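You operate a simulated robot arm through the tools that you are given. There is no shell and no other tool. Be economical: measure what you need, move in short steps, check, and stop when the job is done.

Carry out the task below with a simulated robot arm. There is one attempt and no reset: what you move stays moved.

TASK
Brown egg in the blue egg cup, white egg in the other; set the timer to five minutes.
Fine: push the empty white tray up to the canister.

It is judged by the outcome, as a careful person would: the job done as asked, and still so three seconds after it is handed in. It fails if anything else is knocked over, pushed out of place, dropped, spilled or broken.

THE ROBOT
A 7-joint arm with a two-finger parallel gripper, fixed in place. Base frame: the origin is at the foot of the arm, x ahead of it, y to its left, z up; the work surface is at about z = 0. Readings come in mm, degrees, newtons and seconds.
With the tool pointing down near the work surface it reaches from about 220 to 580 mm from the base axis. Its first joint turns from -66.0 to 66.0 degrees. Payload 2.5 kg.
Tool frame: the origin (TCP) lies between the finger pads and is the grasp point; the fingertips stand 23 mm ahead of it; z points along the fingers, y is the line along which they close. The gripper opens to 94 mm. The fingers are 38 mm wide and 10 mm thick; the gripper's body (54 by 96 mm) begins 39 mm behind the TCP.
Orientation is that of the tool frame in the base frame, as [roll, pitch, yaw] about the fixed x, y, z axes, in that order (R = Rz(yaw) Ry(pitch) Rx(roll)). With the fingers straight down and closing along the base's y, the tool's x points along the base's -x, its y along +y and its z along -z.

THE INTERFACE
- The arm moves only by the tool jog_arm. Its argument "rows" is a list of rows, each an object of numbers (a shift or turn left out is 0, a gripper value left out holds the last): "tx", "ty", "tz": the shift along the tool's x, y, z in mm; "ax", "ay", "az": the turn, a rotation vector about the tool's x, y, z in degrees. In form: [{"tx": .., "ty": .., "tz": .., "ax": .., "ay": .., "az": ..}, ...]. A call has 1 to 10 rows; each row shifts and turns the commanded pose from where the row before left it, along the tool's axes as they then stand. "fingers" is the gripper command, from -1 (fully open) to 1 (shut), values between in proportion, set as the call begins (left out, the last holds). A row lasts 0.2 s, in which the tool goes at most 50 mm and 8.6 degrees; a call with a longer step from one row to the next is refused whole, and so is a gripper value outside its range. Where a pose cannot be reached the arm comes as near as it can. A force on the tool above 70 N (or 10 N above the force at the start of the call, whichever is more), or a blocked arm, ends the call early, and 0.2 s more pass. Each finger travels about 108 mm/s and halts on what it meets, pressing with about 32 N; the grip force reading is that of the motor and also rises with nothing between the fingers. The clock runs only during rows and for 0.2 s after the last one: add rows that do not move to give the fingers time. It gives the time, the measured TCP pose, the force on the tool (base axes), the opening and the grip force at its end, in the units of the frame above (readings bear some noise).
- Cameras (640 x 400 px; columns grow to the right, rows downward): "scene" is fixed at [133.3, -397.2, 539.6]; the picture's right is [0.77, -0.63, 0.00], its down [-0.31, -0.38, -0.87] and it looks along [0.55, 0.68, -0.49] (base axes); focal length 316 px, centre (320, 200). "wrist" rides on the gripper at [-39, 0, -44] in the tool frame; the picture's right is [0.00, -1.00, 0.00], its down [0.97, 0.00, -0.24] and it looks along [0.24, 0.00, 0.97] (tool axes); focal length 218 px, centre (320, 200). There is no depth. A picture from a camera that has moved, and an enlarged one, comes with that camera's place and axes in the base frame and with its lens. The place of the scene camera against the robot may be out by one fixed shift of up to 25 mm in any direction.
- grab_frame(camera): a new picture of that camera. No time passes.
- enlarge(camera, box): a new picture of the part [left, top, right, bottom] of that camera's present view, enlarged. No time passes.
- finish_job(): hands the job in; it is judged then, once.

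Work in short steps. Places have to be worked out from the pictures, the camera data and where the tool is seen: move nearer, look again, correct. Check each grasp and each placing, and mend what went wrong. You have 120 turns and 64 pictures in all, those below and enlarged ones among them. Open the gripper and draw the arm clear of the work before you hand the job in, unless the task says otherwise; then end with one line.

The tools are called after "Request:" as name(argument=value, ...) on one line, values as JSON. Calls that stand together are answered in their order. jog_arm: Moves the arm, as the interface text tells. Its arguments: {"type":"object","properties":{"rows":{"type":"array"},"fingers":{"type":"number"}},"required":["rows"]} The other tools are called the same way: grab_frame (camera) takes a picture; enlarge (camera, box) takes an enlarged picture of a part of a camera's view; finish_job () hands the job in.

At the start:

```text
t: 0.0
ee_pos: [372.0, 151.2, 343.4]
tool_rot: [-179.9, 0.0, -179.9]
wrist_force: [-0.4, -0.7, -0.3]
finger_gap: 93.9
grip_force: 0.0
```

scene: 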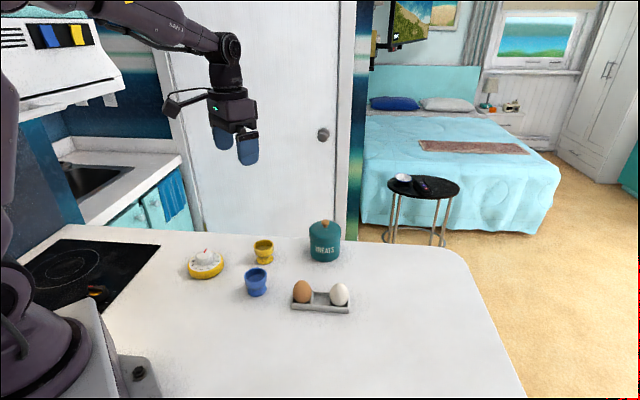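
wrist: 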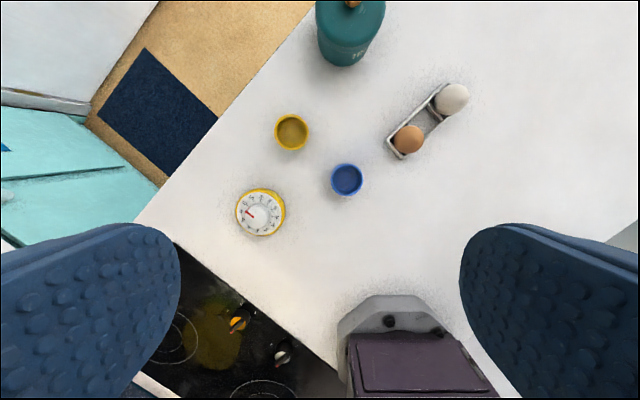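

I'll start with closer views of the objects to judge their sizes and to read the timer dial.

Request:
enlarge(camera="wrist", box=[220, 60, 480, 250])

Request:
enlarge(camera="scene", box=[170, 205, 370, 330])

Request:
enlarge(camera="wrist", box=[225, 180, 295, 245])

```text
2.11 times, centred on (350, 155) of wrist
camera zoom: at [410.1, 150.4, 388.0], right [0.0, -1.0, 0.0], down [-0.97, 0.0, 0.24], along [-0.24, 0.0, -0.97], focal length 460 px, centre (257, 295)
```

zoom: 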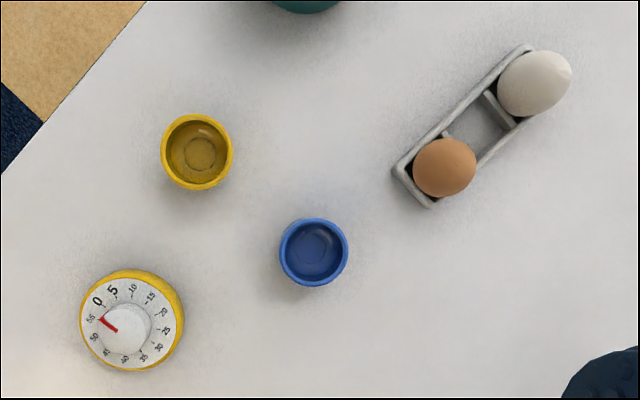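

```text
3.20 times, centred on (270, 268) of scene
camera zoom: at [133.3, -397.2, 539.6], right [0.77, -0.63, 0.0], down [-0.31, -0.38, -0.87], along [0.55, 0.68, -0.49], focal length 1011 px, centre (480, -16)
```

zoom: 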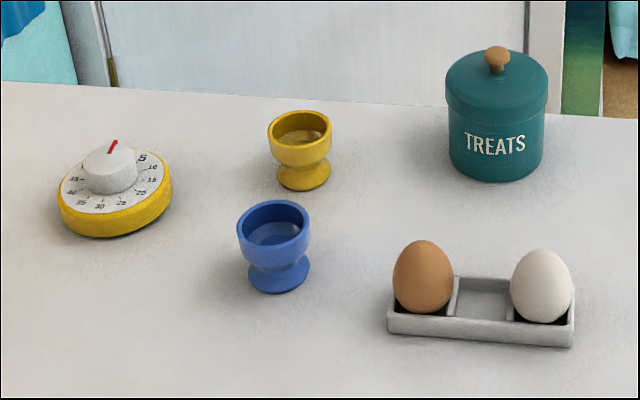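

```text
6.15 times, centred on (260, 212) of wrist
camera zoom: at [410.1, 150.4, 388.0], right [0.0, -1.0, 0.0], down [-0.97, 0.0, 0.24], along [-0.24, 0.0, -0.97], focal length 1343 px, centre (689, 123)
```

zoom: 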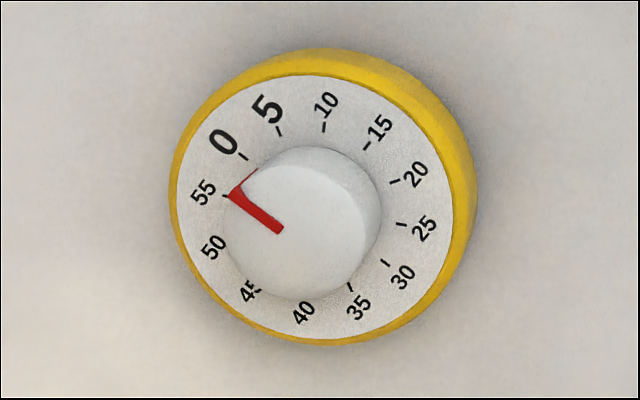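

The timer pointer lines up with 0, and the tray lies at about 45°. I'll move over the tray and turn the tool so it closes across the tray.

Request:
jog_arm(rows=[{"tx": -15, "ty": -40, "tz": 25}, {"tx": -15, "ty": -40, "tz": 25}, {"tx": -20, "ty": -40, "tz": 25}, {"tx": -20, "ty": -40, "tz": 25}, {"az": 7.5, "tz": 10}, {"az": 7.5, "tz": 10}, {"az": 7.5, "tz": 10}, {"az": 7.5, "tz": 10}, {"az": 7.5}, {"az": 7.5}])

Request:
grab_frame(camera="wrist")

Request:
grab_frame(camera="scene")

```text
refused: row 3 steps farther than a row can; nothing moved
```

```text
58 pictures are left
camera wrist: at [410.1, 150.4, 388.0], right [0.0, -1.0, 0.0], down [-0.97, 0.0, 0.24], along [-0.24, 0.0, -0.97], focal length 218 px, centre (320, 200)
```

wrist: 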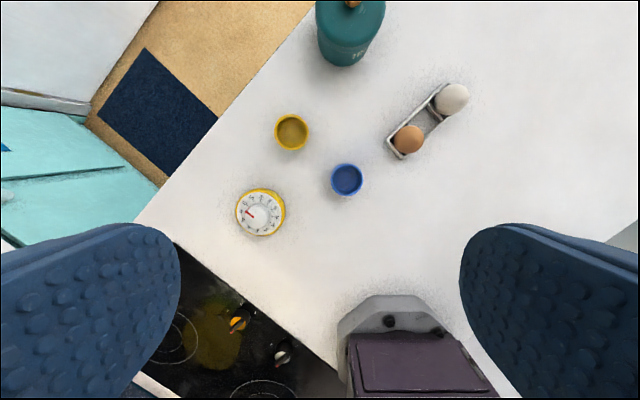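

```text
57 pictures are left
```

scene: 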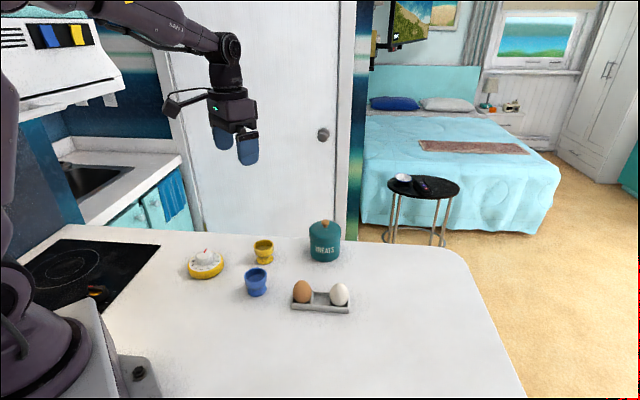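

The call was refused because one step was just over 50 mm, so nothing moved. I'll send the same move with smaller steps.

Request:
jog_arm(rows=[{"tx": -17, "ty": -38, "tz": 20}, {"tx": -17, "ty": -38, "tz": 20}, {"tx": -17, "ty": -38, "tz": 20}, {"tx": -17, "ty": -38, "tz": 20}, {"az": 7.5, "tz": 15}, {"az": 7.5, "tz": 15}, {"az": 7.5, "tz": 15}, {"az": 7.5, "tz": 15}, {"az": 7.5}, {"az": 7.5}])

```text
t: 2.2
ee_pos: [439.6, -0.1, 203.9]
tool_rot: [-180.0, 0.0, 134.7]
wrist_force: [0.2, 0.0, 0.3]
finger_gap: 93.7
grip_force: 0.1
```

Now at 204 mm above the tray with the yaw turned; I'll take a close look.

Request:
grab_frame(camera="wrist")

Request:
grab_frame(camera="scene")

```text
56 pictures are left
camera wrist: at [466.3, -28.8, 248.3], right [-0.71, -0.71, 0.0], down [-0.68, 0.69, 0.24], along [-0.17, 0.17, -0.97], focal length 218 px, centre (320, 200)
```

wrist: 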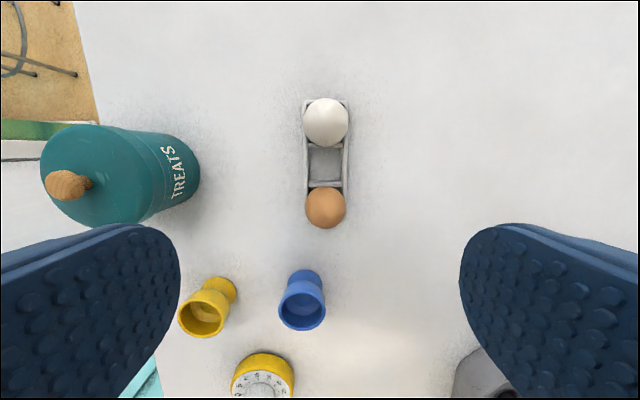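

```text
55 pictures are left
```

scene: 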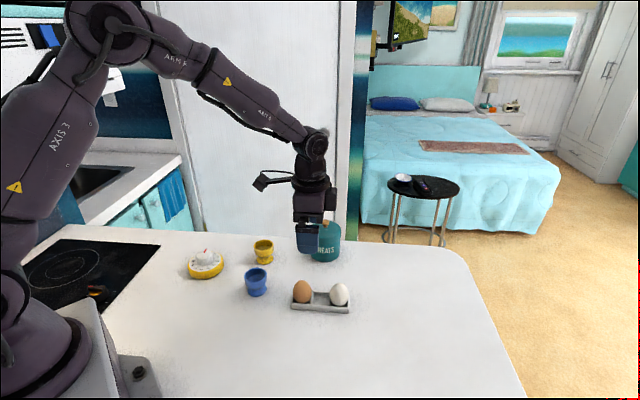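

The tray is lined up with the tool. I judge the brown egg at about (421,11), the white at (479,-47), the blue cup at (359,108) and the yellow cup at (431,192). I'll move above the brown egg and check again from lower down.

Request:
jog_arm(rows=[{"tx": 21, "ty": -5, "tz": 20}, {"tz": 35}, {"tz": 35}])

Request:
grab_frame(camera="wrist")

Request:
enlarge(camera="scene", box=[220, 190, 380, 320])

```text
t: 3.0
ee_pos: [421.7, 9.5, 114.0]
tool_rot: [179.9, 0.1, 135.0]
wrist_force: [0.7, 0.2, -0.9]
finger_gap: 94.0
grip_force: 0.0
```

```text
54 pictures are left
camera wrist: at [448.9, -18.8, 157.9], right [-0.71, -0.71, 0.0], down [-0.69, 0.69, 0.24], along [-0.17, 0.17, -0.97], focal length 218 px, centre (320, 200)
```

wrist: 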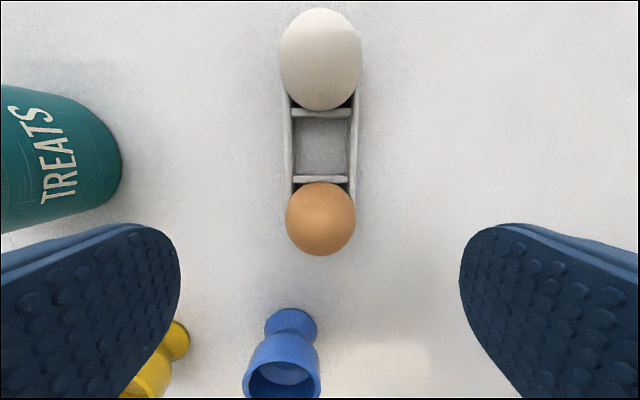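

```text
3.08 times, centred on (300, 255) of scene
camera zoom: at [133.3, -397.2, 539.6], right [0.77, -0.63, 0.0], down [-0.31, -0.38, -0.87], along [0.55, 0.68, -0.49], focal length 972 px, centre (382, 31)
```

zoom: 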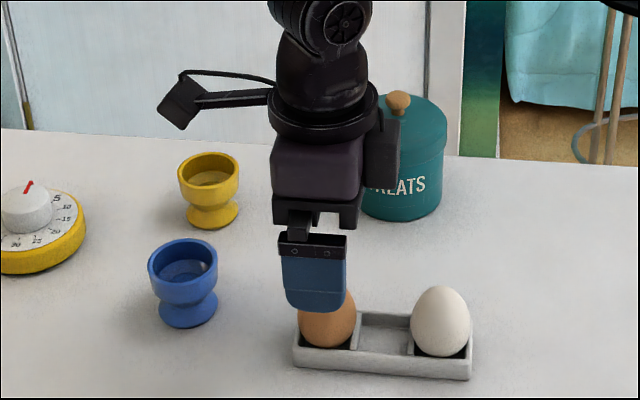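

The brown egg is almost exactly under the tool, about 3 mm further along tool x. I'll go down to z≈45, with the tips just above the tray wall, and close gently.

Request:
jog_arm(rows=[{"tx": 3, "tz": 25}, {"tz": 24}, {"tz": 20}, {}])

Request:
grab_frame(camera="wrist")

Request:
enlarge(camera="scene", box=[260, 230, 380, 320])

```text
t: 4.0
ee_pos: [419.1, 12.5, 45.0]
tool_rot: [-180.0, 0.0, 135.0]
wrist_force: [0.8, -0.7, 0.2]
finger_gap: 93.7
grip_force: 0.0
```

```text
52 pictures are left
camera wrist: at [445.4, -16.4, 89.0], right [-0.71, -0.71, 0.0], down [-0.69, 0.69, 0.24], along [-0.17, 0.17, -0.97], focal length 218 px, centre (320, 200)
```

wrist: 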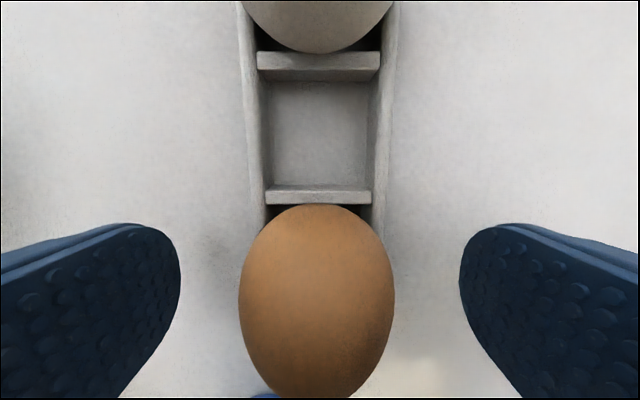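

```text
4.44 times, centred on (320, 275) of scene
camera zoom: at [133.3, -397.2, 539.6], right [0.77, -0.63, 0.0], down [-0.31, -0.38, -0.87], along [0.55, 0.68, -0.49], focal length 1404 px, centre (320, -133)
```

zoom: 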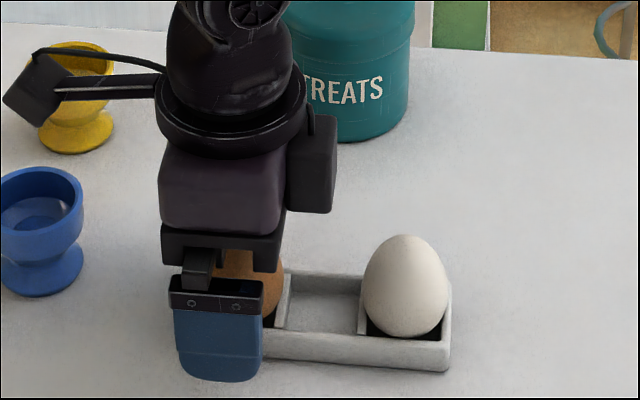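

The fingers straddle the egg and clear the tray walls. I'll close part way, to slightly less than the egg's estimated 41 mm width.

Request:
jog_arm(rows=[{}, {}, {}, {}], fingers=0.25)

```text
t: 5.0
ee_pos: [419.0, 12.8, 44.4]
tool_rot: [179.9, 0.1, 135.1]
wrist_force: [-0.1, 0.5, 0.2]
finger_gap: 41.6
grip_force: 31.7
```

The fingers stopped at 41.6 mm, on the egg. I'll lift it and check.

Request:
jog_arm(rows=[{"tz": -10}, {"tz": -20}, {"tz": -30}, {"tz": -30}])

Request:
enlarge(camera="scene", box=[220, 190, 380, 320])

Request:
grab_frame(camera="wrist")

```text
t: 6.0
ee_pos: [420.0, 12.8, 134.9]
tool_rot: [-179.9, -0.1, 135.0]
wrist_force: [-0.1, -0.1, -0.6]
finger_gap: 41.7
grip_force: 31.8
```

```text
3.08 times, centred on (300, 255) of scene
camera zoom: at [133.3, -397.2, 539.6], right [0.77, -0.63, 0.0], down [-0.31, -0.38, -0.87], along [0.55, 0.68, -0.49], focal length 972 px, centre (382, 31)
```

zoom: 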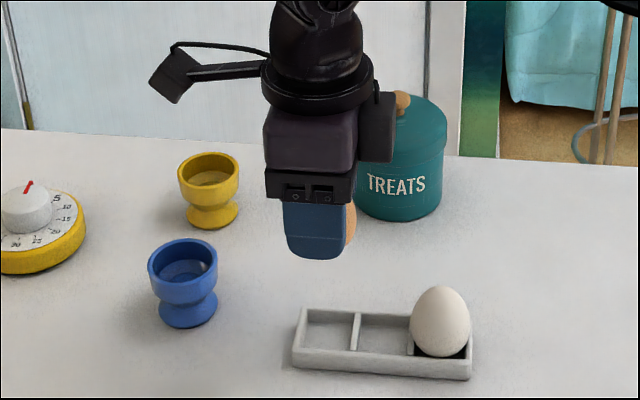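

```text
49 pictures are left
camera wrist: at [446.5, -16.9, 178.8], right [-0.71, -0.71, 0.0], down [-0.69, 0.69, 0.24], along [-0.17, 0.17, -0.97], focal length 218 px, centre (320, 200)
```

wrist: 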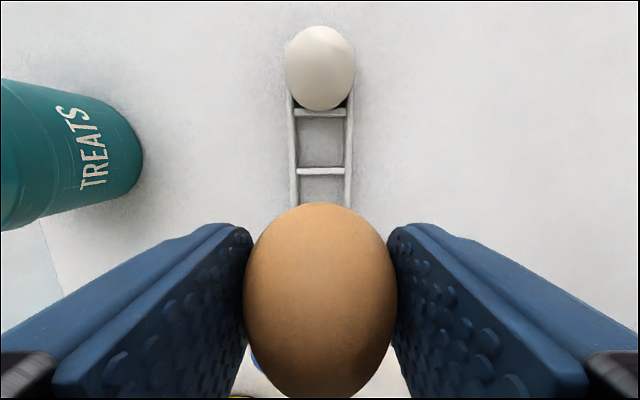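

The egg is held and centred on the fingers. I'll carry it over the blue cup and stay well above the rim.

Request:
jog_arm(rows=[{"tx": 28, "ty": 6}, {"tx": 28, "ty": 6}, {"tx": 28, "ty": 6}, {"tx": 26, "ty": 6}, {"tz": 15}, {}])

Request:
enlarge(camera="scene", box=[200, 200, 320, 310])

Request:
grab_frame(camera="wrist")

```text
t: 7.4
ee_pos: [358.2, 107.9, 118.1]
tool_rot: [180.0, 0.1, 135.0]
wrist_force: [-0.7, 0.7, 0.4]
finger_gap: 41.9
grip_force: 32.1
```

```text
3.64 times, centred on (260, 255) of scene
camera zoom: at [133.3, -397.2, 539.6], right [0.77, -0.63, 0.0], down [-0.31, -0.38, -0.87], along [0.55, 0.68, -0.49], focal length 1149 px, centre (538, 0)
```

zoom: 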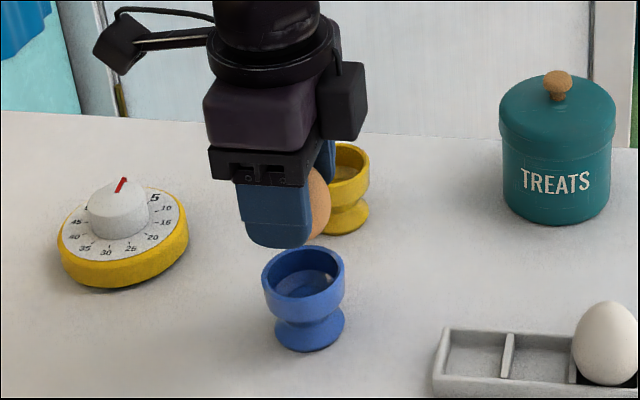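

```text
47 pictures are left
camera wrist: at [384.7, 79.7, 162.5], right [-0.71, -0.71, 0.0], down [-0.69, 0.69, 0.24], along [-0.17, 0.17, -0.97], focal length 218 px, centre (320, 200)
```

wrist: 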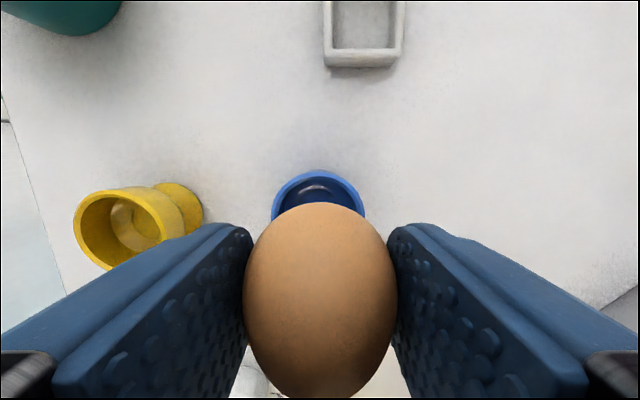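

Working it out from the silhouettes, egg and cup centres agree within about 1 mm. I'll nudge ty by +1, lower until the egg starts into the rim, and look.

Request:
jog_arm(rows=[{"ty": 1, "tz": 10}, {"tz": 12}, {"tz": 10}, {"tz": 5}, {}])

Request:
enlarge(camera="scene", box=[220, 220, 300, 310])

Request:
grab_frame(camera="wrist")

```text
t: 8.6
ee_pos: [358.9, 108.8, 83.5]
tool_rot: [179.9, 0.0, 135.1]
wrist_force: [0.0, 0.2, 0.0]
finger_gap: 41.5
grip_force: 32.4
```

```text
4.44 times, centred on (260, 265) of scene
camera zoom: at [133.3, -397.2, 539.6], right [0.77, -0.63, 0.0], down [-0.31, -0.38, -0.87], along [0.55, 0.68, -0.49], focal length 1404 px, centre (587, -89)
```

zoom: 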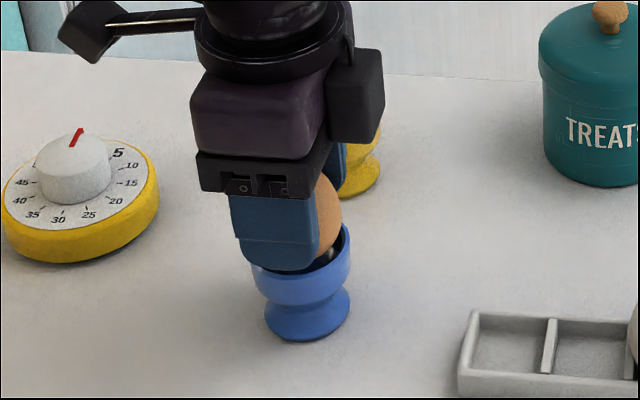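

```text
45 pictures are left
camera wrist: at [385.6, 79.7, 126.8], right [-0.71, -0.71, 0.0], down [-0.69, 0.69, 0.24], along [-0.17, 0.17, -0.97], focal length 218 px, centre (320, 200)
```

wrist: 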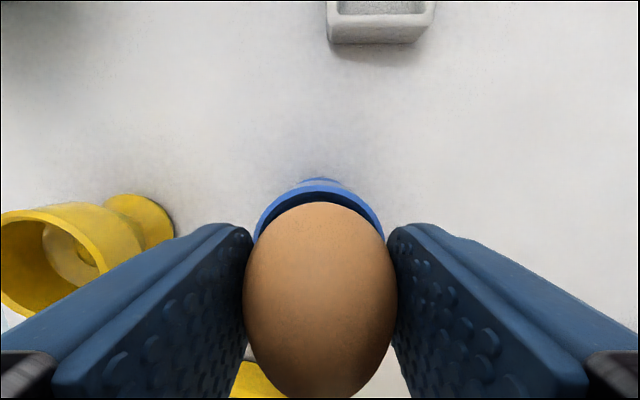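

In this view the cup sits about 1–2 mm further along tool x than the egg. I'll shift by 1.5 mm and lower slowly while watching the force.

Request:
jog_arm(rows=[{"tx": 1.5, "tz": 2}, {"tz": 2}, {"tz": 2}, {}])

Request:
enlarge(camera="scene", box=[230, 240, 290, 300])

```text
t: 9.6
ee_pos: [358.6, 109.0, 77.0]
tool_rot: [-179.9, 0.1, 135.0]
wrist_force: [0.6, -1.3, -1.3]
finger_gap: 41.4
grip_force: 31.6
```

```text
6.67 times, centred on (260, 270) of scene
camera zoom: at [133.3, -397.2, 539.6], right [0.77, -0.63, 0.0], down [-0.31, -0.38, -0.87], along [0.55, 0.68, -0.49], focal length 2107 px, centre (720, -267)
```

zoom: 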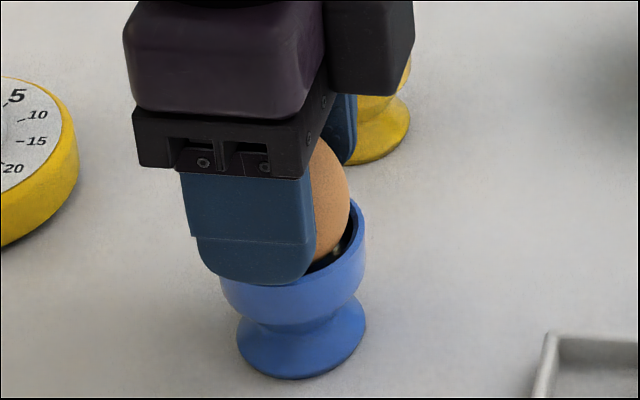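

The egg is inside the rim with no contact force yet. I'll ease down in 1 mm steps.

Request:
jog_arm(rows=[{"tz": 1}, {"tz": 1}, {}])

```text
t: 10.4
ee_pos: [358.0, 108.6, 74.6]
tool_rot: [-180.0, 0.0, 135.0]
wrist_force: [0.0, -0.9, -0.7]
finger_gap: 41.3
grip_force: 31.9
```

Request:
jog_arm(rows=[{"tz": 1}, {"tz": 1}, {}])

Request:
enlarge(camera="scene", box=[230, 240, 290, 300])

```text
t: 11.2
ee_pos: [357.4, 110.2, 72.2]
tool_rot: [-180.0, 0.0, 135.0]
wrist_force: [0.7, -0.1, -1.1]
finger_gap: 41.3
grip_force: 32.3
```

```text
6.67 times, centred on (260, 270) of scene
camera zoom: at [133.3, -397.2, 539.6], right [0.77, -0.63, 0.0], down [-0.31, -0.38, -0.87], along [0.55, 0.68, -0.49], focal length 2107 px, centre (720, -267)
```

zoom: 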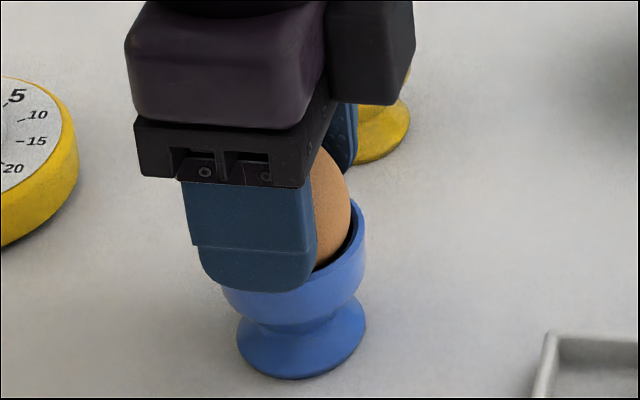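

Still no contact force, so I'll go down another 2 mm.

Request:
jog_arm(rows=[{"tz": 1}, {"tz": 1}, {}])

```text
t: 12.0
ee_pos: [357.9, 109.3, 71.6]
tool_rot: [180.0, -0.1, 135.0]
wrist_force: [-6.9, -3.8, 27.7]
finger_gap: 41.6
grip_force: 31.9
```

There is contact at z≈71.6, with 28 N upward. I'll back off about 1 mm to unload it, then open the fingers moderately.

Request:
jog_arm(rows=[{"tz": -1.2}, {}])

Request:
enlarge(camera="scene", box=[230, 240, 290, 300])

```text
t: 12.6
ee_pos: [358.2, 110.7, 72.7]
tool_rot: [179.9, 0.0, 135.0]
wrist_force: [-0.3, 1.5, 6.7]
finger_gap: 41.7
grip_force: 31.5
```

```text
6.67 times, centred on (260, 270) of scene
camera zoom: at [133.3, -397.2, 539.6], right [0.77, -0.63, 0.0], down [-0.31, -0.38, -0.87], along [0.55, 0.68, -0.49], focal length 2107 px, centre (720, -267)
```

zoom: 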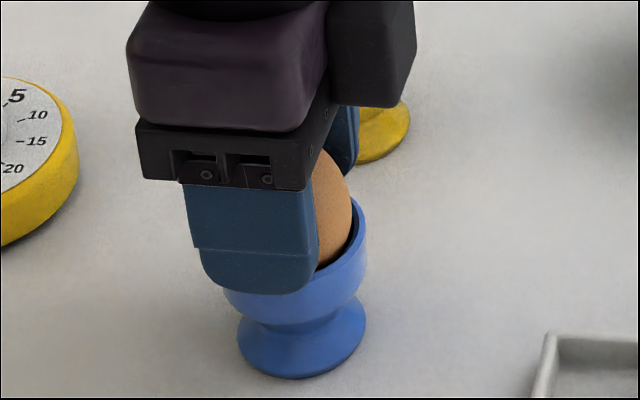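

The egg is in the bowl and the load is light. I'll open to about 58 mm.

Request:
jog_arm(rows=[{}, {}], fingers=-0.25)

Request:
grab_frame(camera="wrist")

Request:
enlarge(camera="scene", box=[230, 240, 290, 300])

```text
t: 13.2
ee_pos: [358.1, 109.6, 72.1]
tool_rot: [-180.0, 0.0, 134.9]
wrist_force: [-0.3, 0.1, 0.1]
finger_gap: 59.1
grip_force: 0.0
```

```text
41 pictures are left
camera wrist: at [384.9, 80.6, 115.9], right [-0.71, -0.71, 0.0], down [-0.69, 0.69, 0.24], along [-0.17, 0.17, -0.97], focal length 218 px, centre (320, 200)
```

wrist: 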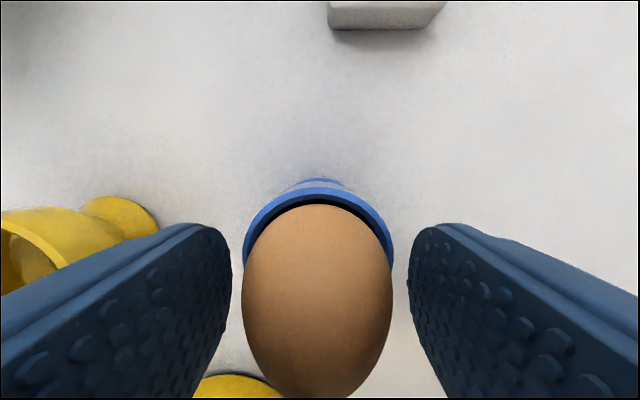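

```text
6.67 times, centred on (260, 270) of scene
camera zoom: at [133.3, -397.2, 539.6], right [0.77, -0.63, 0.0], down [-0.31, -0.38, -0.87], along [0.55, 0.68, -0.49], focal length 2107 px, centre (720, -267)
```

zoom: 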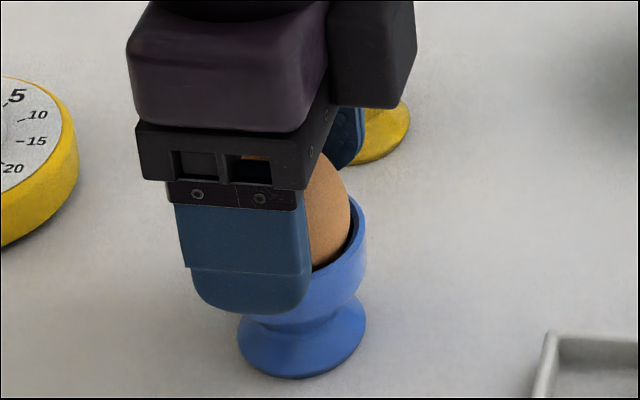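

The egg is released and sits in the cup. I'll go straight up and look.

Request:
jog_arm(rows=[{"tz": -15}, {"tz": -25}, {"tz": -35}, {"tz": -35}])

Request:
grab_frame(camera="wrist")

Request:
enlarge(camera="scene", box=[200, 215, 320, 305])

```text
t: 14.2
ee_pos: [357.0, 108.4, 183.7]
tool_rot: [-180.0, 0.0, 135.0]
wrist_force: [-0.4, 0.2, 0.5]
finger_gap: 58.7
grip_force: 0.0
```

```text
39 pictures are left
camera wrist: at [383.7, 80.4, 227.5], right [-0.71, -0.71, 0.0], down [-0.69, 0.69, 0.24], along [-0.17, 0.17, -0.97], focal length 218 px, centre (320, 200)
```

wrist: 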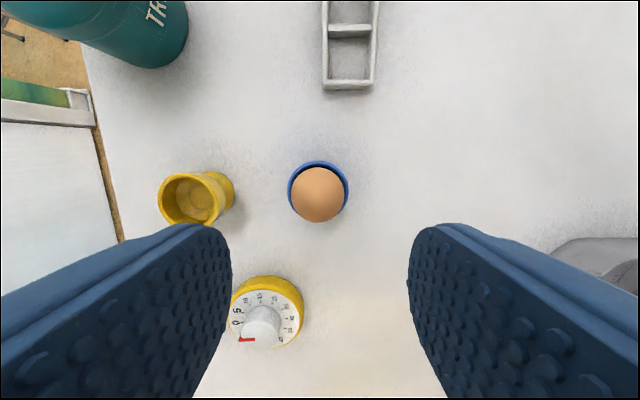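

```text
4.44 times, centred on (260, 260) of scene
camera zoom: at [133.3, -397.2, 539.6], right [0.77, -0.63, 0.0], down [-0.31, -0.38, -0.87], along [0.55, 0.68, -0.49], focal length 1404 px, centre (587, -67)
```

zoom: 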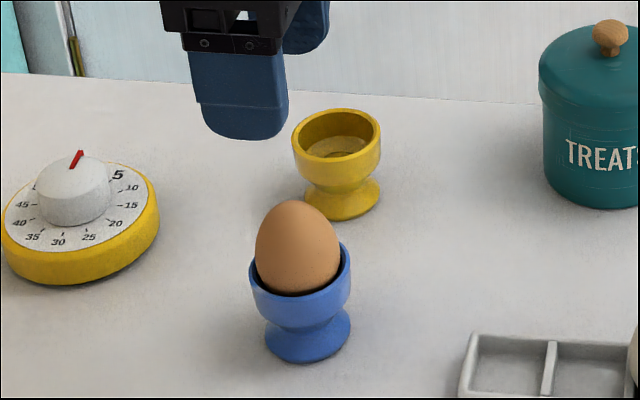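

Brown is seated properly. Next is the white egg at about (478.5,-47): I'll fly over at height, descend partway and check.

Request:
jog_arm(rows=[{"tx": -40, "ty": -5}, {"tx": -40, "ty": -5}, {"tx": -40, "ty": -5}, {"tx": -40, "ty": -5}, {"tx": -36, "ty": -4}, {"tz": 35}, {"tz": 34}, {}], fingers=-1)

Request:
grab_frame(camera="wrist")

```text
t: 16.0
ee_pos: [482.0, -45.2, 112.8]
tool_rot: [-180.0, 0.1, 135.0]
wrist_force: [0.5, -0.5, 0.2]
finger_gap: 93.9
grip_force: 0.0
```

```text
37 pictures are left
camera wrist: at [508.8, -74.1, 156.4], right [-0.71, -0.71, 0.0], down [-0.69, 0.69, 0.24], along [-0.17, 0.17, -0.97], focal length 218 px, centre (320, 200)
```

wrist: 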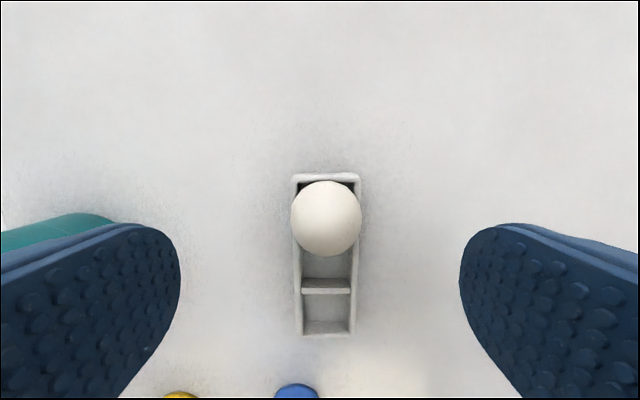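

The white egg is centred about 3.5 mm to the -y side of the tool. I'll correct for that, descend to 45, and close.

Request:
jog_arm(rows=[{"tx": 1, "ty": -3.6, "tz": 24}, {"tz": 24}, {"tz": 19}, {}])

Request:
grab_frame(camera="wrist")

```text
t: 17.0
ee_pos: [477.8, -47.2, 47.6]
tool_rot: [179.9, 0.0, 135.0]
wrist_force: [-0.6, 0.7, -0.6]
finger_gap: 94.0
grip_force: 0.0
```

```text
36 pictures are left
camera wrist: at [504.1, -76.1, 91.3], right [-0.71, -0.71, 0.0], down [-0.69, 0.69, 0.24], along [-0.17, 0.17, -0.97], focal length 218 px, centre (320, 200)
```

wrist: 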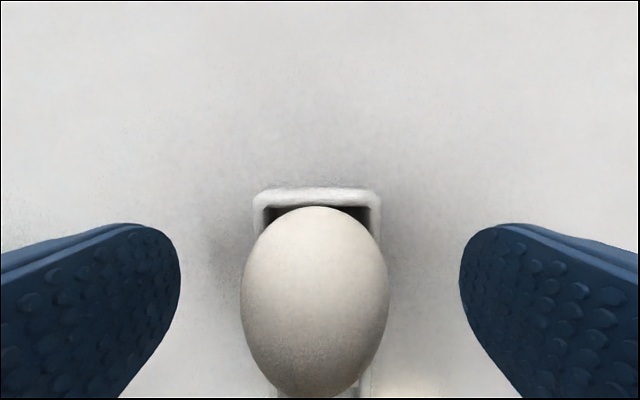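

The alignment is good. I'll go 2.5 mm lower, nudge ty by +1, and then close in the next call.

Request:
jog_arm(rows=[{"ty": 1.2, "tz": 2.5}, {}])

Request:
jog_arm(rows=[{}, {}, {}, {}], fingers=0.25)

```text
t: 17.6
ee_pos: [477.8, -46.9, 43.8]
tool_rot: [-180.0, 0.0, 134.9]
wrist_force: [0.2, -0.2, 0.0]
finger_gap: 94.0
grip_force: 0.1
```

```text
t: 18.6
ee_pos: [477.4, -46.9, 43.3]
tool_rot: [180.0, 0.0, 135.0]
wrist_force: [0.0, -0.2, 0.3]
finger_gap: 41.5
grip_force: 31.8
```

Gripped at 41.5 mm. I'll lift and check the hold before carrying.

Request:
jog_arm(rows=[{"tz": -10}, {"tz": -20}, {"tz": -35}, {"tz": -40}])

Request:
grab_frame(camera="wrist")

```text
t: 19.6
ee_pos: [476.3, -46.4, 149.5]
tool_rot: [-179.9, 0.0, 135.0]
wrist_force: [-0.6, 0.8, -0.4]
finger_gap: 41.6
grip_force: 32.3
```

```text
35 pictures are left
camera wrist: at [502.7, -75.0, 193.8], right [-0.71, -0.71, 0.0], down [-0.69, 0.69, 0.24], along [-0.17, 0.17, -0.97], focal length 218 px, centre (320, 200)
```

wrist: 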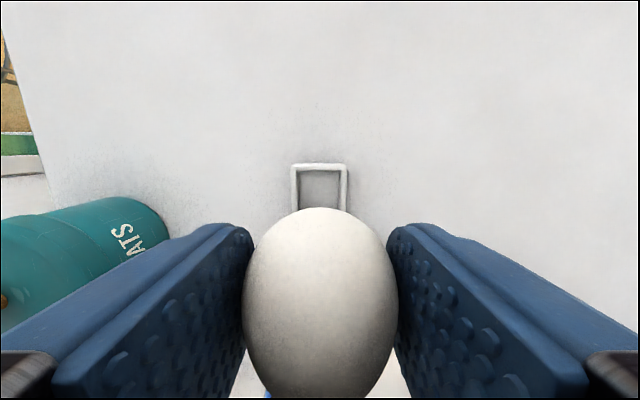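

The egg is held firmly. I'll carry it to above the yellow cup at about (431,190).

Request:
jog_arm(rows=[{"tx": 33.2, "ty": 22.5}, {"tx": 33.2, "ty": 22.5}, {"tx": 33.2, "ty": 22.5}, {"tx": 33.2, "ty": 22.5}, {"tx": 33.2, "ty": 22.5}, {"tx": 33.2, "ty": 22.5}, {"tz": 20}, {"tz": 10}, {}])

Request:
grab_frame(camera="wrist")

Request:
enlarge(camera="scene", box=[200, 190, 320, 300])

```text
t: 21.6
ee_pos: [432.5, 187.9, 117.3]
tool_rot: [180.0, 0.0, 135.1]
wrist_force: [-0.7, 0.7, -1.3]
finger_gap: 41.2
grip_force: 31.7
```

```text
34 pictures are left
camera wrist: at [459.1, 159.6, 161.9], right [-0.71, -0.71, 0.0], down [-0.69, 0.69, 0.24], along [-0.17, 0.17, -0.97], focal length 218 px, centre (320, 200)
```

wrist: 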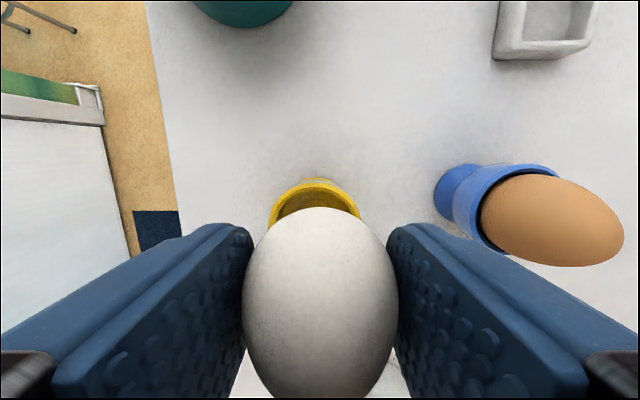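

```text
3.64 times, centred on (260, 245) of scene
camera zoom: at [133.3, -397.2, 539.6], right [0.77, -0.63, 0.0], down [-0.31, -0.38, -0.87], along [0.55, 0.68, -0.49], focal length 1149 px, centre (538, 36)
```

zoom: 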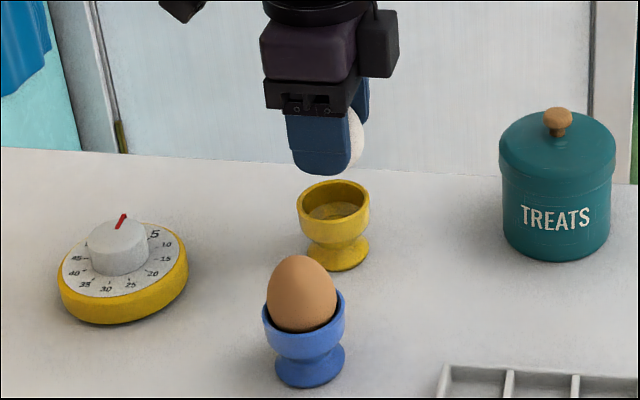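

Relative to the egg, the yellow cup is about 6 mm along tool x and 2.5 mm along tool y. I'll correct and lower to just above the rim.

Request:
jog_arm(rows=[{"tx": 6.3, "ty": 2.5, "tz": 8}, {"tz": 10}, {"tz": 10}, {"tz": 6}, {}])

Request:
grab_frame(camera="wrist")

Request:
enlarge(camera="scene", box=[230, 210, 300, 280])

```text
t: 22.8
ee_pos: [428.4, 195.3, 85.2]
tool_rot: [-180.0, 0.0, 135.0]
wrist_force: [0.2, -0.9, -1.0]
finger_gap: 41.5
grip_force: 32.0
```

```text
32 pictures are left
camera wrist: at [455.4, 166.8, 128.6], right [-0.71, -0.71, 0.0], down [-0.69, 0.69, 0.24], along [-0.17, 0.17, -0.97], focal length 218 px, centre (320, 200)
```

wrist: 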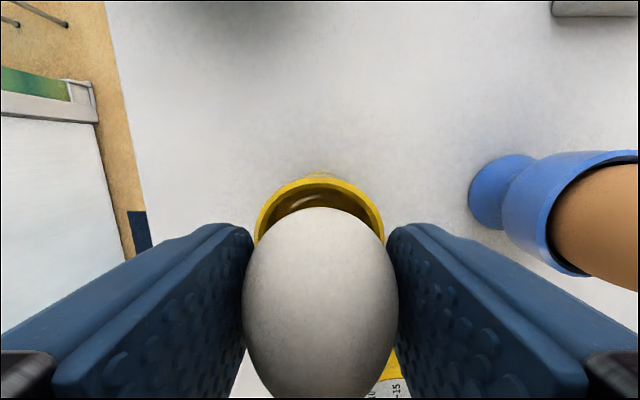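

```text
5.71 times, centred on (265, 245) of scene
camera zoom: at [133.3, -397.2, 539.6], right [0.77, -0.63, 0.0], down [-0.31, -0.38, -0.87], along [0.55, 0.68, -0.49], focal length 1806 px, centre (634, -57)
```

zoom: 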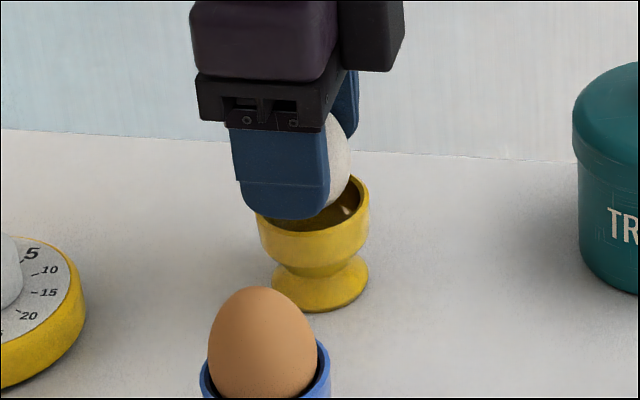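

Comparing the gaps with those at the blue cup, the egg is now about 2 mm too far along tool x. I'll shift back 2 mm and lower into the cup.

Request:
jog_arm(rows=[{"tx": -2}, {"tz": 3}, {"tz": 3}, {"tz": 2}, {}])

Request:
enlarge(camera="scene", box=[230, 210, 300, 280])

```text
t: 24.0
ee_pos: [431.1, 194.2, 75.8]
tool_rot: [-180.0, 0.0, 135.0]
wrist_force: [-1.0, 0.5, -0.6]
finger_gap: 41.6
grip_force: 32.1
```

```text
5.71 times, centred on (265, 245) of scene
camera zoom: at [133.3, -397.2, 539.6], right [0.77, -0.63, 0.0], down [-0.31, -0.38, -0.87], along [0.55, 0.68, -0.49], focal length 1806 px, centre (634, -57)
```

zoom: 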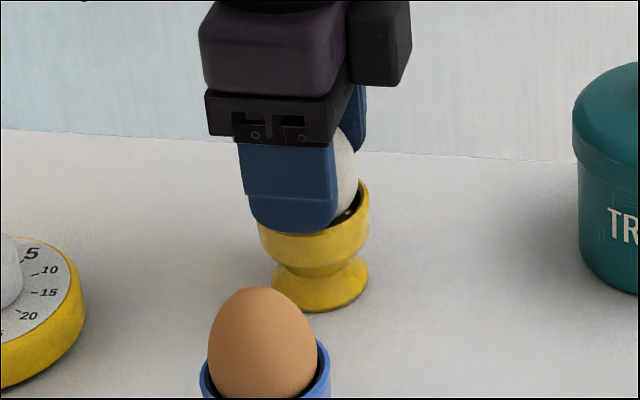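

The egg is inside the rim and well centred. I'll continue in 1 mm steps until it touches.

Request:
jog_arm(rows=[{"tz": 1}, {"tz": 1}, {"tz": 1}, {}])

```text
t: 25.0
ee_pos: [430.1, 194.3, 73.6]
tool_rot: [180.0, 0.0, 135.0]
wrist_force: [-0.3, 0.2, 0.0]
finger_gap: 41.3
grip_force: 31.6
```

Request:
jog_arm(rows=[{"tz": 1}, {"tz": 1}, {}])

```text
t: 25.8
ee_pos: [429.9, 193.1, 70.6]
tool_rot: [-180.0, 0.0, 134.9]
wrist_force: [-4.2, -2.4, 11.5]
finger_gap: 41.5
grip_force: 32.2
```

Contact at z≈70.6 with a light 11 N. I'll open to 58 mm to release.

Request:
jog_arm(rows=[{"tz": -0.5}, {}, {}], fingers=-0.25)

Request:
enlarge(camera="scene", box=[230, 210, 300, 280])

```text
t: 26.6
ee_pos: [431.2, 193.7, 71.9]
tool_rot: [-179.9, -0.1, 135.0]
wrist_force: [-0.4, 0.2, 0.2]
finger_gap: 59.0
grip_force: 0.1
```

```text
5.71 times, centred on (265, 245) of scene
camera zoom: at [133.3, -397.2, 539.6], right [0.77, -0.63, 0.0], down [-0.31, -0.38, -0.87], along [0.55, 0.68, -0.49], focal length 1806 px, centre (634, -57)
```

zoom: 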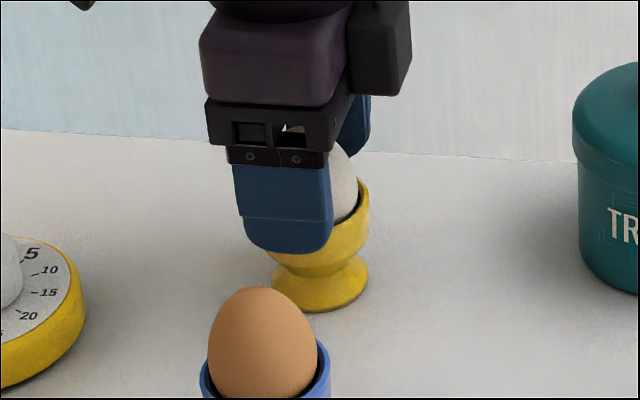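

White released. I'll rise straight up clear of the egg, then look.

Request:
jog_arm(rows=[{"tz": -15}, {"tz": -25}, {"tz": -35}, {"tz": -45}, {}])

Request:
enlarge(camera="scene", box=[180, 205, 320, 305])

Request:
grab_frame(camera="wrist")

```text
t: 27.8
ee_pos: [430.3, 195.4, 190.8]
tool_rot: [-180.0, -0.1, 135.0]
wrist_force: [0.2, 0.1, -0.1]
finger_gap: 58.7
grip_force: 0.1
```

```text
4.00 times, centred on (250, 255) of scene
camera zoom: at [133.3, -397.2, 539.6], right [0.77, -0.63, 0.0], down [-0.31, -0.38, -0.87], along [0.55, 0.68, -0.49], focal length 1264 px, centre (600, -20)
```

zoom: 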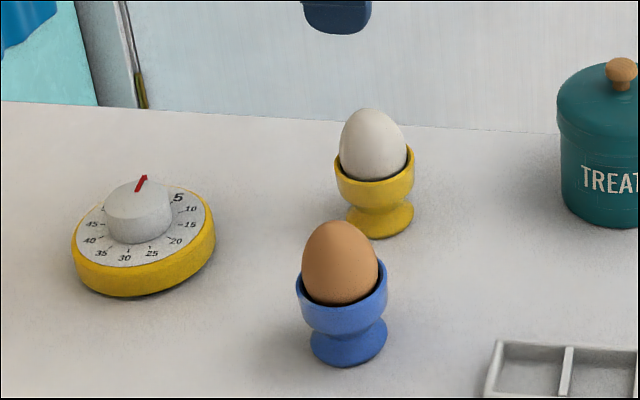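

```text
27 pictures are left
camera wrist: at [457.1, 166.0, 235.4], right [-0.71, -0.71, 0.0], down [-0.69, 0.69, 0.24], along [-0.17, 0.17, -0.97], focal length 218 px, centre (320, 200)
```

wrist: 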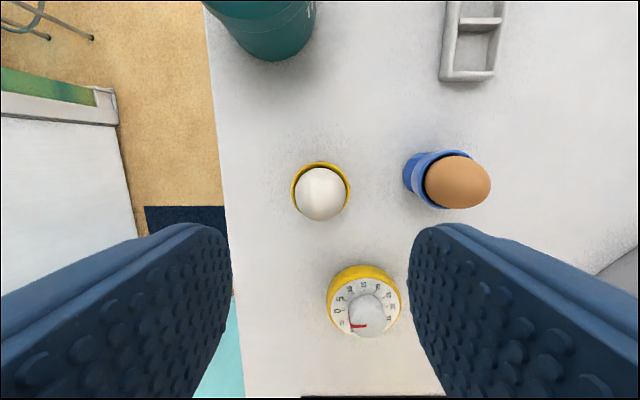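

Both eggs are seated. The timer works out at about (300,254). I'll move above it and unwind the yaw by 45° to leave room for the clockwise turn.

Request:
jog_arm(rows=[{"tx": 34, "ty": -13}, {"tx": 34, "ty": -13}, {"tx": 33, "ty": -13}, {"tx": 32, "ty": -12}, {"az": -7.5, "tz": 10}, {"az": -7.5, "tz": 10}, {"az": -7.5, "tz": 10}, {"az": -7.5, "tz": 10}, {"az": -7.5, "tz": 10}, {"az": -7.5}], fingers=-0.5)

Request:
grab_frame(camera="wrist")

```text
t: 30.0
ee_pos: [300.2, 252.0, 141.9]
tool_rot: [179.9, 0.0, -179.7]
wrist_force: [0.6, 1.2, 0.1]
finger_gap: 70.5
grip_force: 0.1
```

```text
26 pictures are left
camera wrist: at [339.1, 250.8, 186.3], right [0.0, -1.0, 0.0], down [-0.97, 0.0, 0.24], along [-0.24, 0.0, -0.97], focal length 218 px, centre (320, 200)
```

wrist: 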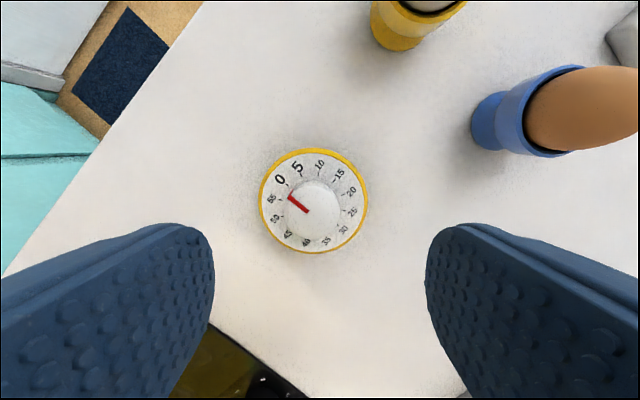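

The knob is about 3 mm along tool x and 5 mm along tool y from the tool axis. I'll centre over it and descend to just above.

Request:
jog_arm(rows=[{"tx": 3, "ty": 5, "tz": 20}, {"tz": 25}, {"tz": 20}, {}])

Request:
grab_frame(camera="wrist")

Request:
enlarge(camera="scene", box=[160, 210, 260, 300])

```text
t: 31.0
ee_pos: [297.2, 258.1, 78.6]
tool_rot: [-179.9, 0.0, -180.0]
wrist_force: [0.0, 0.3, -0.2]
finger_gap: 70.3
grip_force: 0.0
```

```text
25 pictures are left
camera wrist: at [335.6, 255.9, 122.6], right [0.0, -1.0, 0.0], down [-0.97, 0.0, 0.24], along [-0.24, 0.0, -0.97], focal length 218 px, centre (320, 200)
```

wrist: 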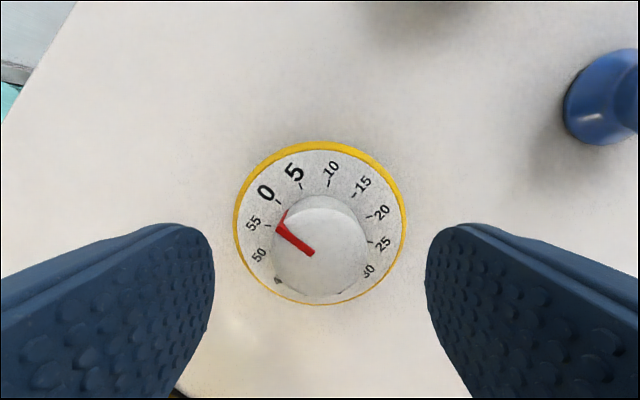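

```text
4.44 times, centred on (210, 255) of scene
camera zoom: at [133.3, -397.2, 539.6], right [0.77, -0.63, 0.0], down [-0.31, -0.38, -0.87], along [0.55, 0.68, -0.49], focal length 1404 px, centre (809, -44)
```

zoom: 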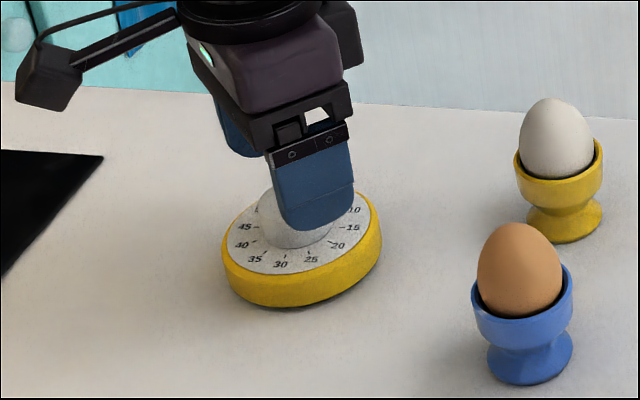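

Knob and tool are aligned to within 1–2 mm. I'll descend with the fingers either side of the knob to z≈50, then check how close they are to the dial face.

Request:
jog_arm(rows=[{"tx": 1.5, "tz": 12}, {"tz": 10}, {"tz": 6}, {}])

Request:
enlarge(camera="scene", box=[170, 220, 250, 290])

Request:
grab_frame(camera="wrist")

```text
t: 32.0
ee_pos: [295.9, 256.6, 49.5]
tool_rot: [180.0, -0.1, 180.0]
wrist_force: [0.3, 0.2, 1.1]
finger_gap: 70.6
grip_force: 0.0
```

```text
5.71 times, centred on (210, 255) of scene
camera zoom: at [133.3, -397.2, 539.6], right [0.77, -0.63, 0.0], down [-0.31, -0.38, -0.87], along [0.55, 0.68, -0.49], focal length 1806 px, centre (949, -114)
```

zoom: 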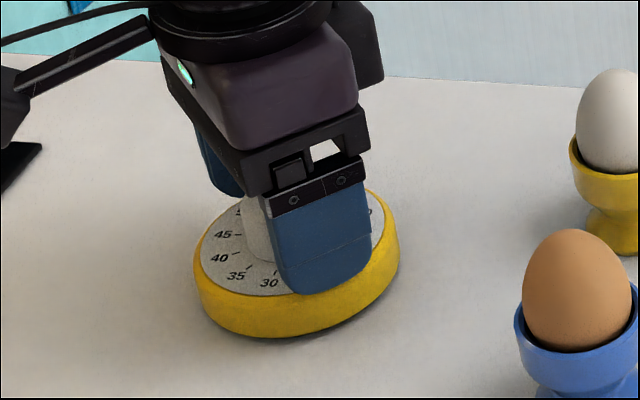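

```text
22 pictures are left
camera wrist: at [334.5, 256.1, 93.4], right [0.0, -1.0, 0.0], down [-0.97, 0.0, 0.24], along [-0.24, 0.0, -0.97], focal length 218 px, centre (320, 200)
```

wrist: 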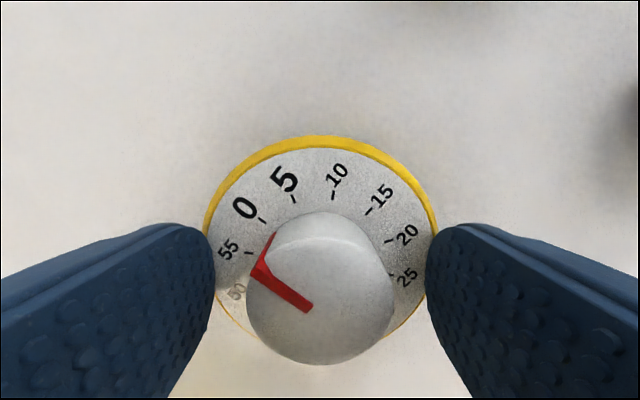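

The fingers straddle the knob just above the dial. I'll close on it.

Request:
jog_arm(rows=[{}, {}, {}], fingers=0.3)

```text
t: 32.8
ee_pos: [294.8, 257.0, 49.2]
tool_rot: [179.9, -0.1, 180.0]
wrist_force: [1.8, 0.9, -0.2]
finger_gap: 36.9
grip_force: 31.4
```

Gripped at 36.9 mm. I'll turn 30° clockwise (+az), one five-minute step.

Request:
jog_arm(rows=[{"az": 6}, {"az": 6}, {"az": 6}, {"az": 6}, {"az": 6}, {}])

Request:
grab_frame(camera="wrist")

```text
t: 34.2
ee_pos: [296.8, 257.9, 49.1]
tool_rot: [-180.0, 0.0, 149.9]
wrist_force: [-2.3, -3.3, 7.6]
finger_gap: 36.8
grip_force: 31.7
```

```text
21 pictures are left
camera wrist: at [329.2, 236.3, 93.5], right [-0.5, -0.86, 0.0], down [-0.84, 0.49, 0.24], along [-0.21, 0.12, -0.97], focal length 218 px, centre (320, 200)
```

wrist: 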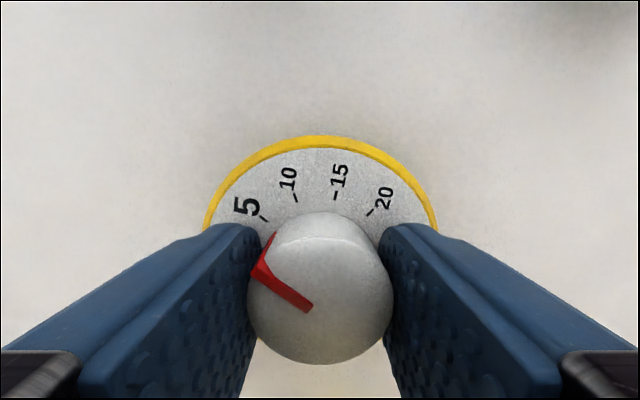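

The pointer now lines up with the 5, the same way it did with the 0 before, and the body stayed put. I'll release and rise to verify.

Request:
jog_arm(rows=[{}, {}, {"tz": -20}, {"tz": -30}, {"tz": -40}, {"tz": -40}, {}], fingers=-0.5)

Request:
enlarge(camera="wrist", box=[230, 120, 410, 270])

```text
t: 35.8
ee_pos: [296.8, 257.8, 179.3]
tool_rot: [-179.9, 0.1, 150.0]
wrist_force: [-0.6, 0.2, 0.4]
finger_gap: 70.3
grip_force: 0.0
```

```text
2.67 times, centred on (320, 195) of wrist
camera zoom: at [329.5, 237.9, 224.2], right [-0.5, -0.87, 0.0], down [-0.84, 0.49, 0.24], along [-0.21, 0.12, -0.97], focal length 582 px, centre (320, 213)
```

zoom: 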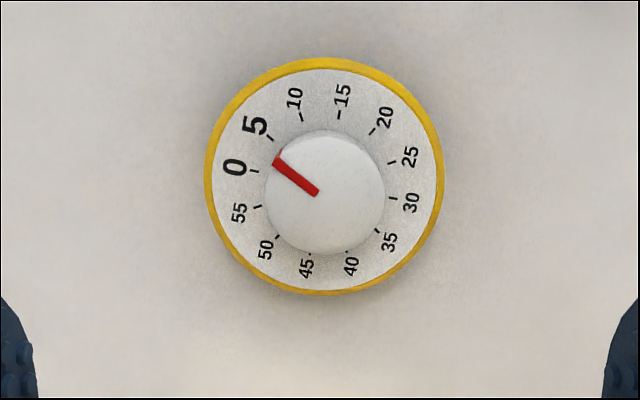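

The pointer reads about 5. I'll zoom in to confirm exactly.

Request:
enlarge(camera="wrist", box=[285, 150, 365, 205])

```text
7.27 times, centred on (325, 178) of wrist
camera zoom: at [329.5, 237.9, 224.2], right [-0.5, -0.87, 0.0], down [-0.84, 0.49, 0.24], along [-0.21, 0.12, -0.97], focal length 1587 px, centre (284, 364)
```

zoom: 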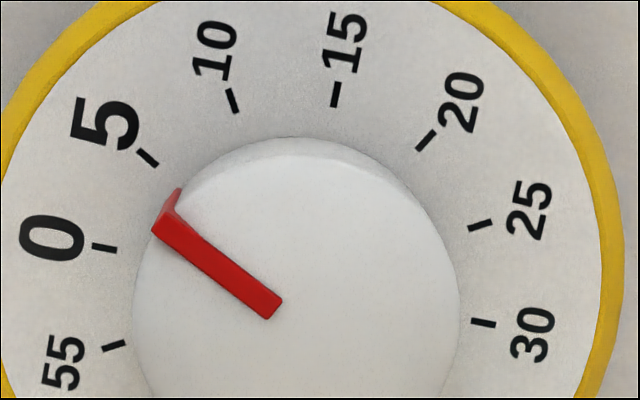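

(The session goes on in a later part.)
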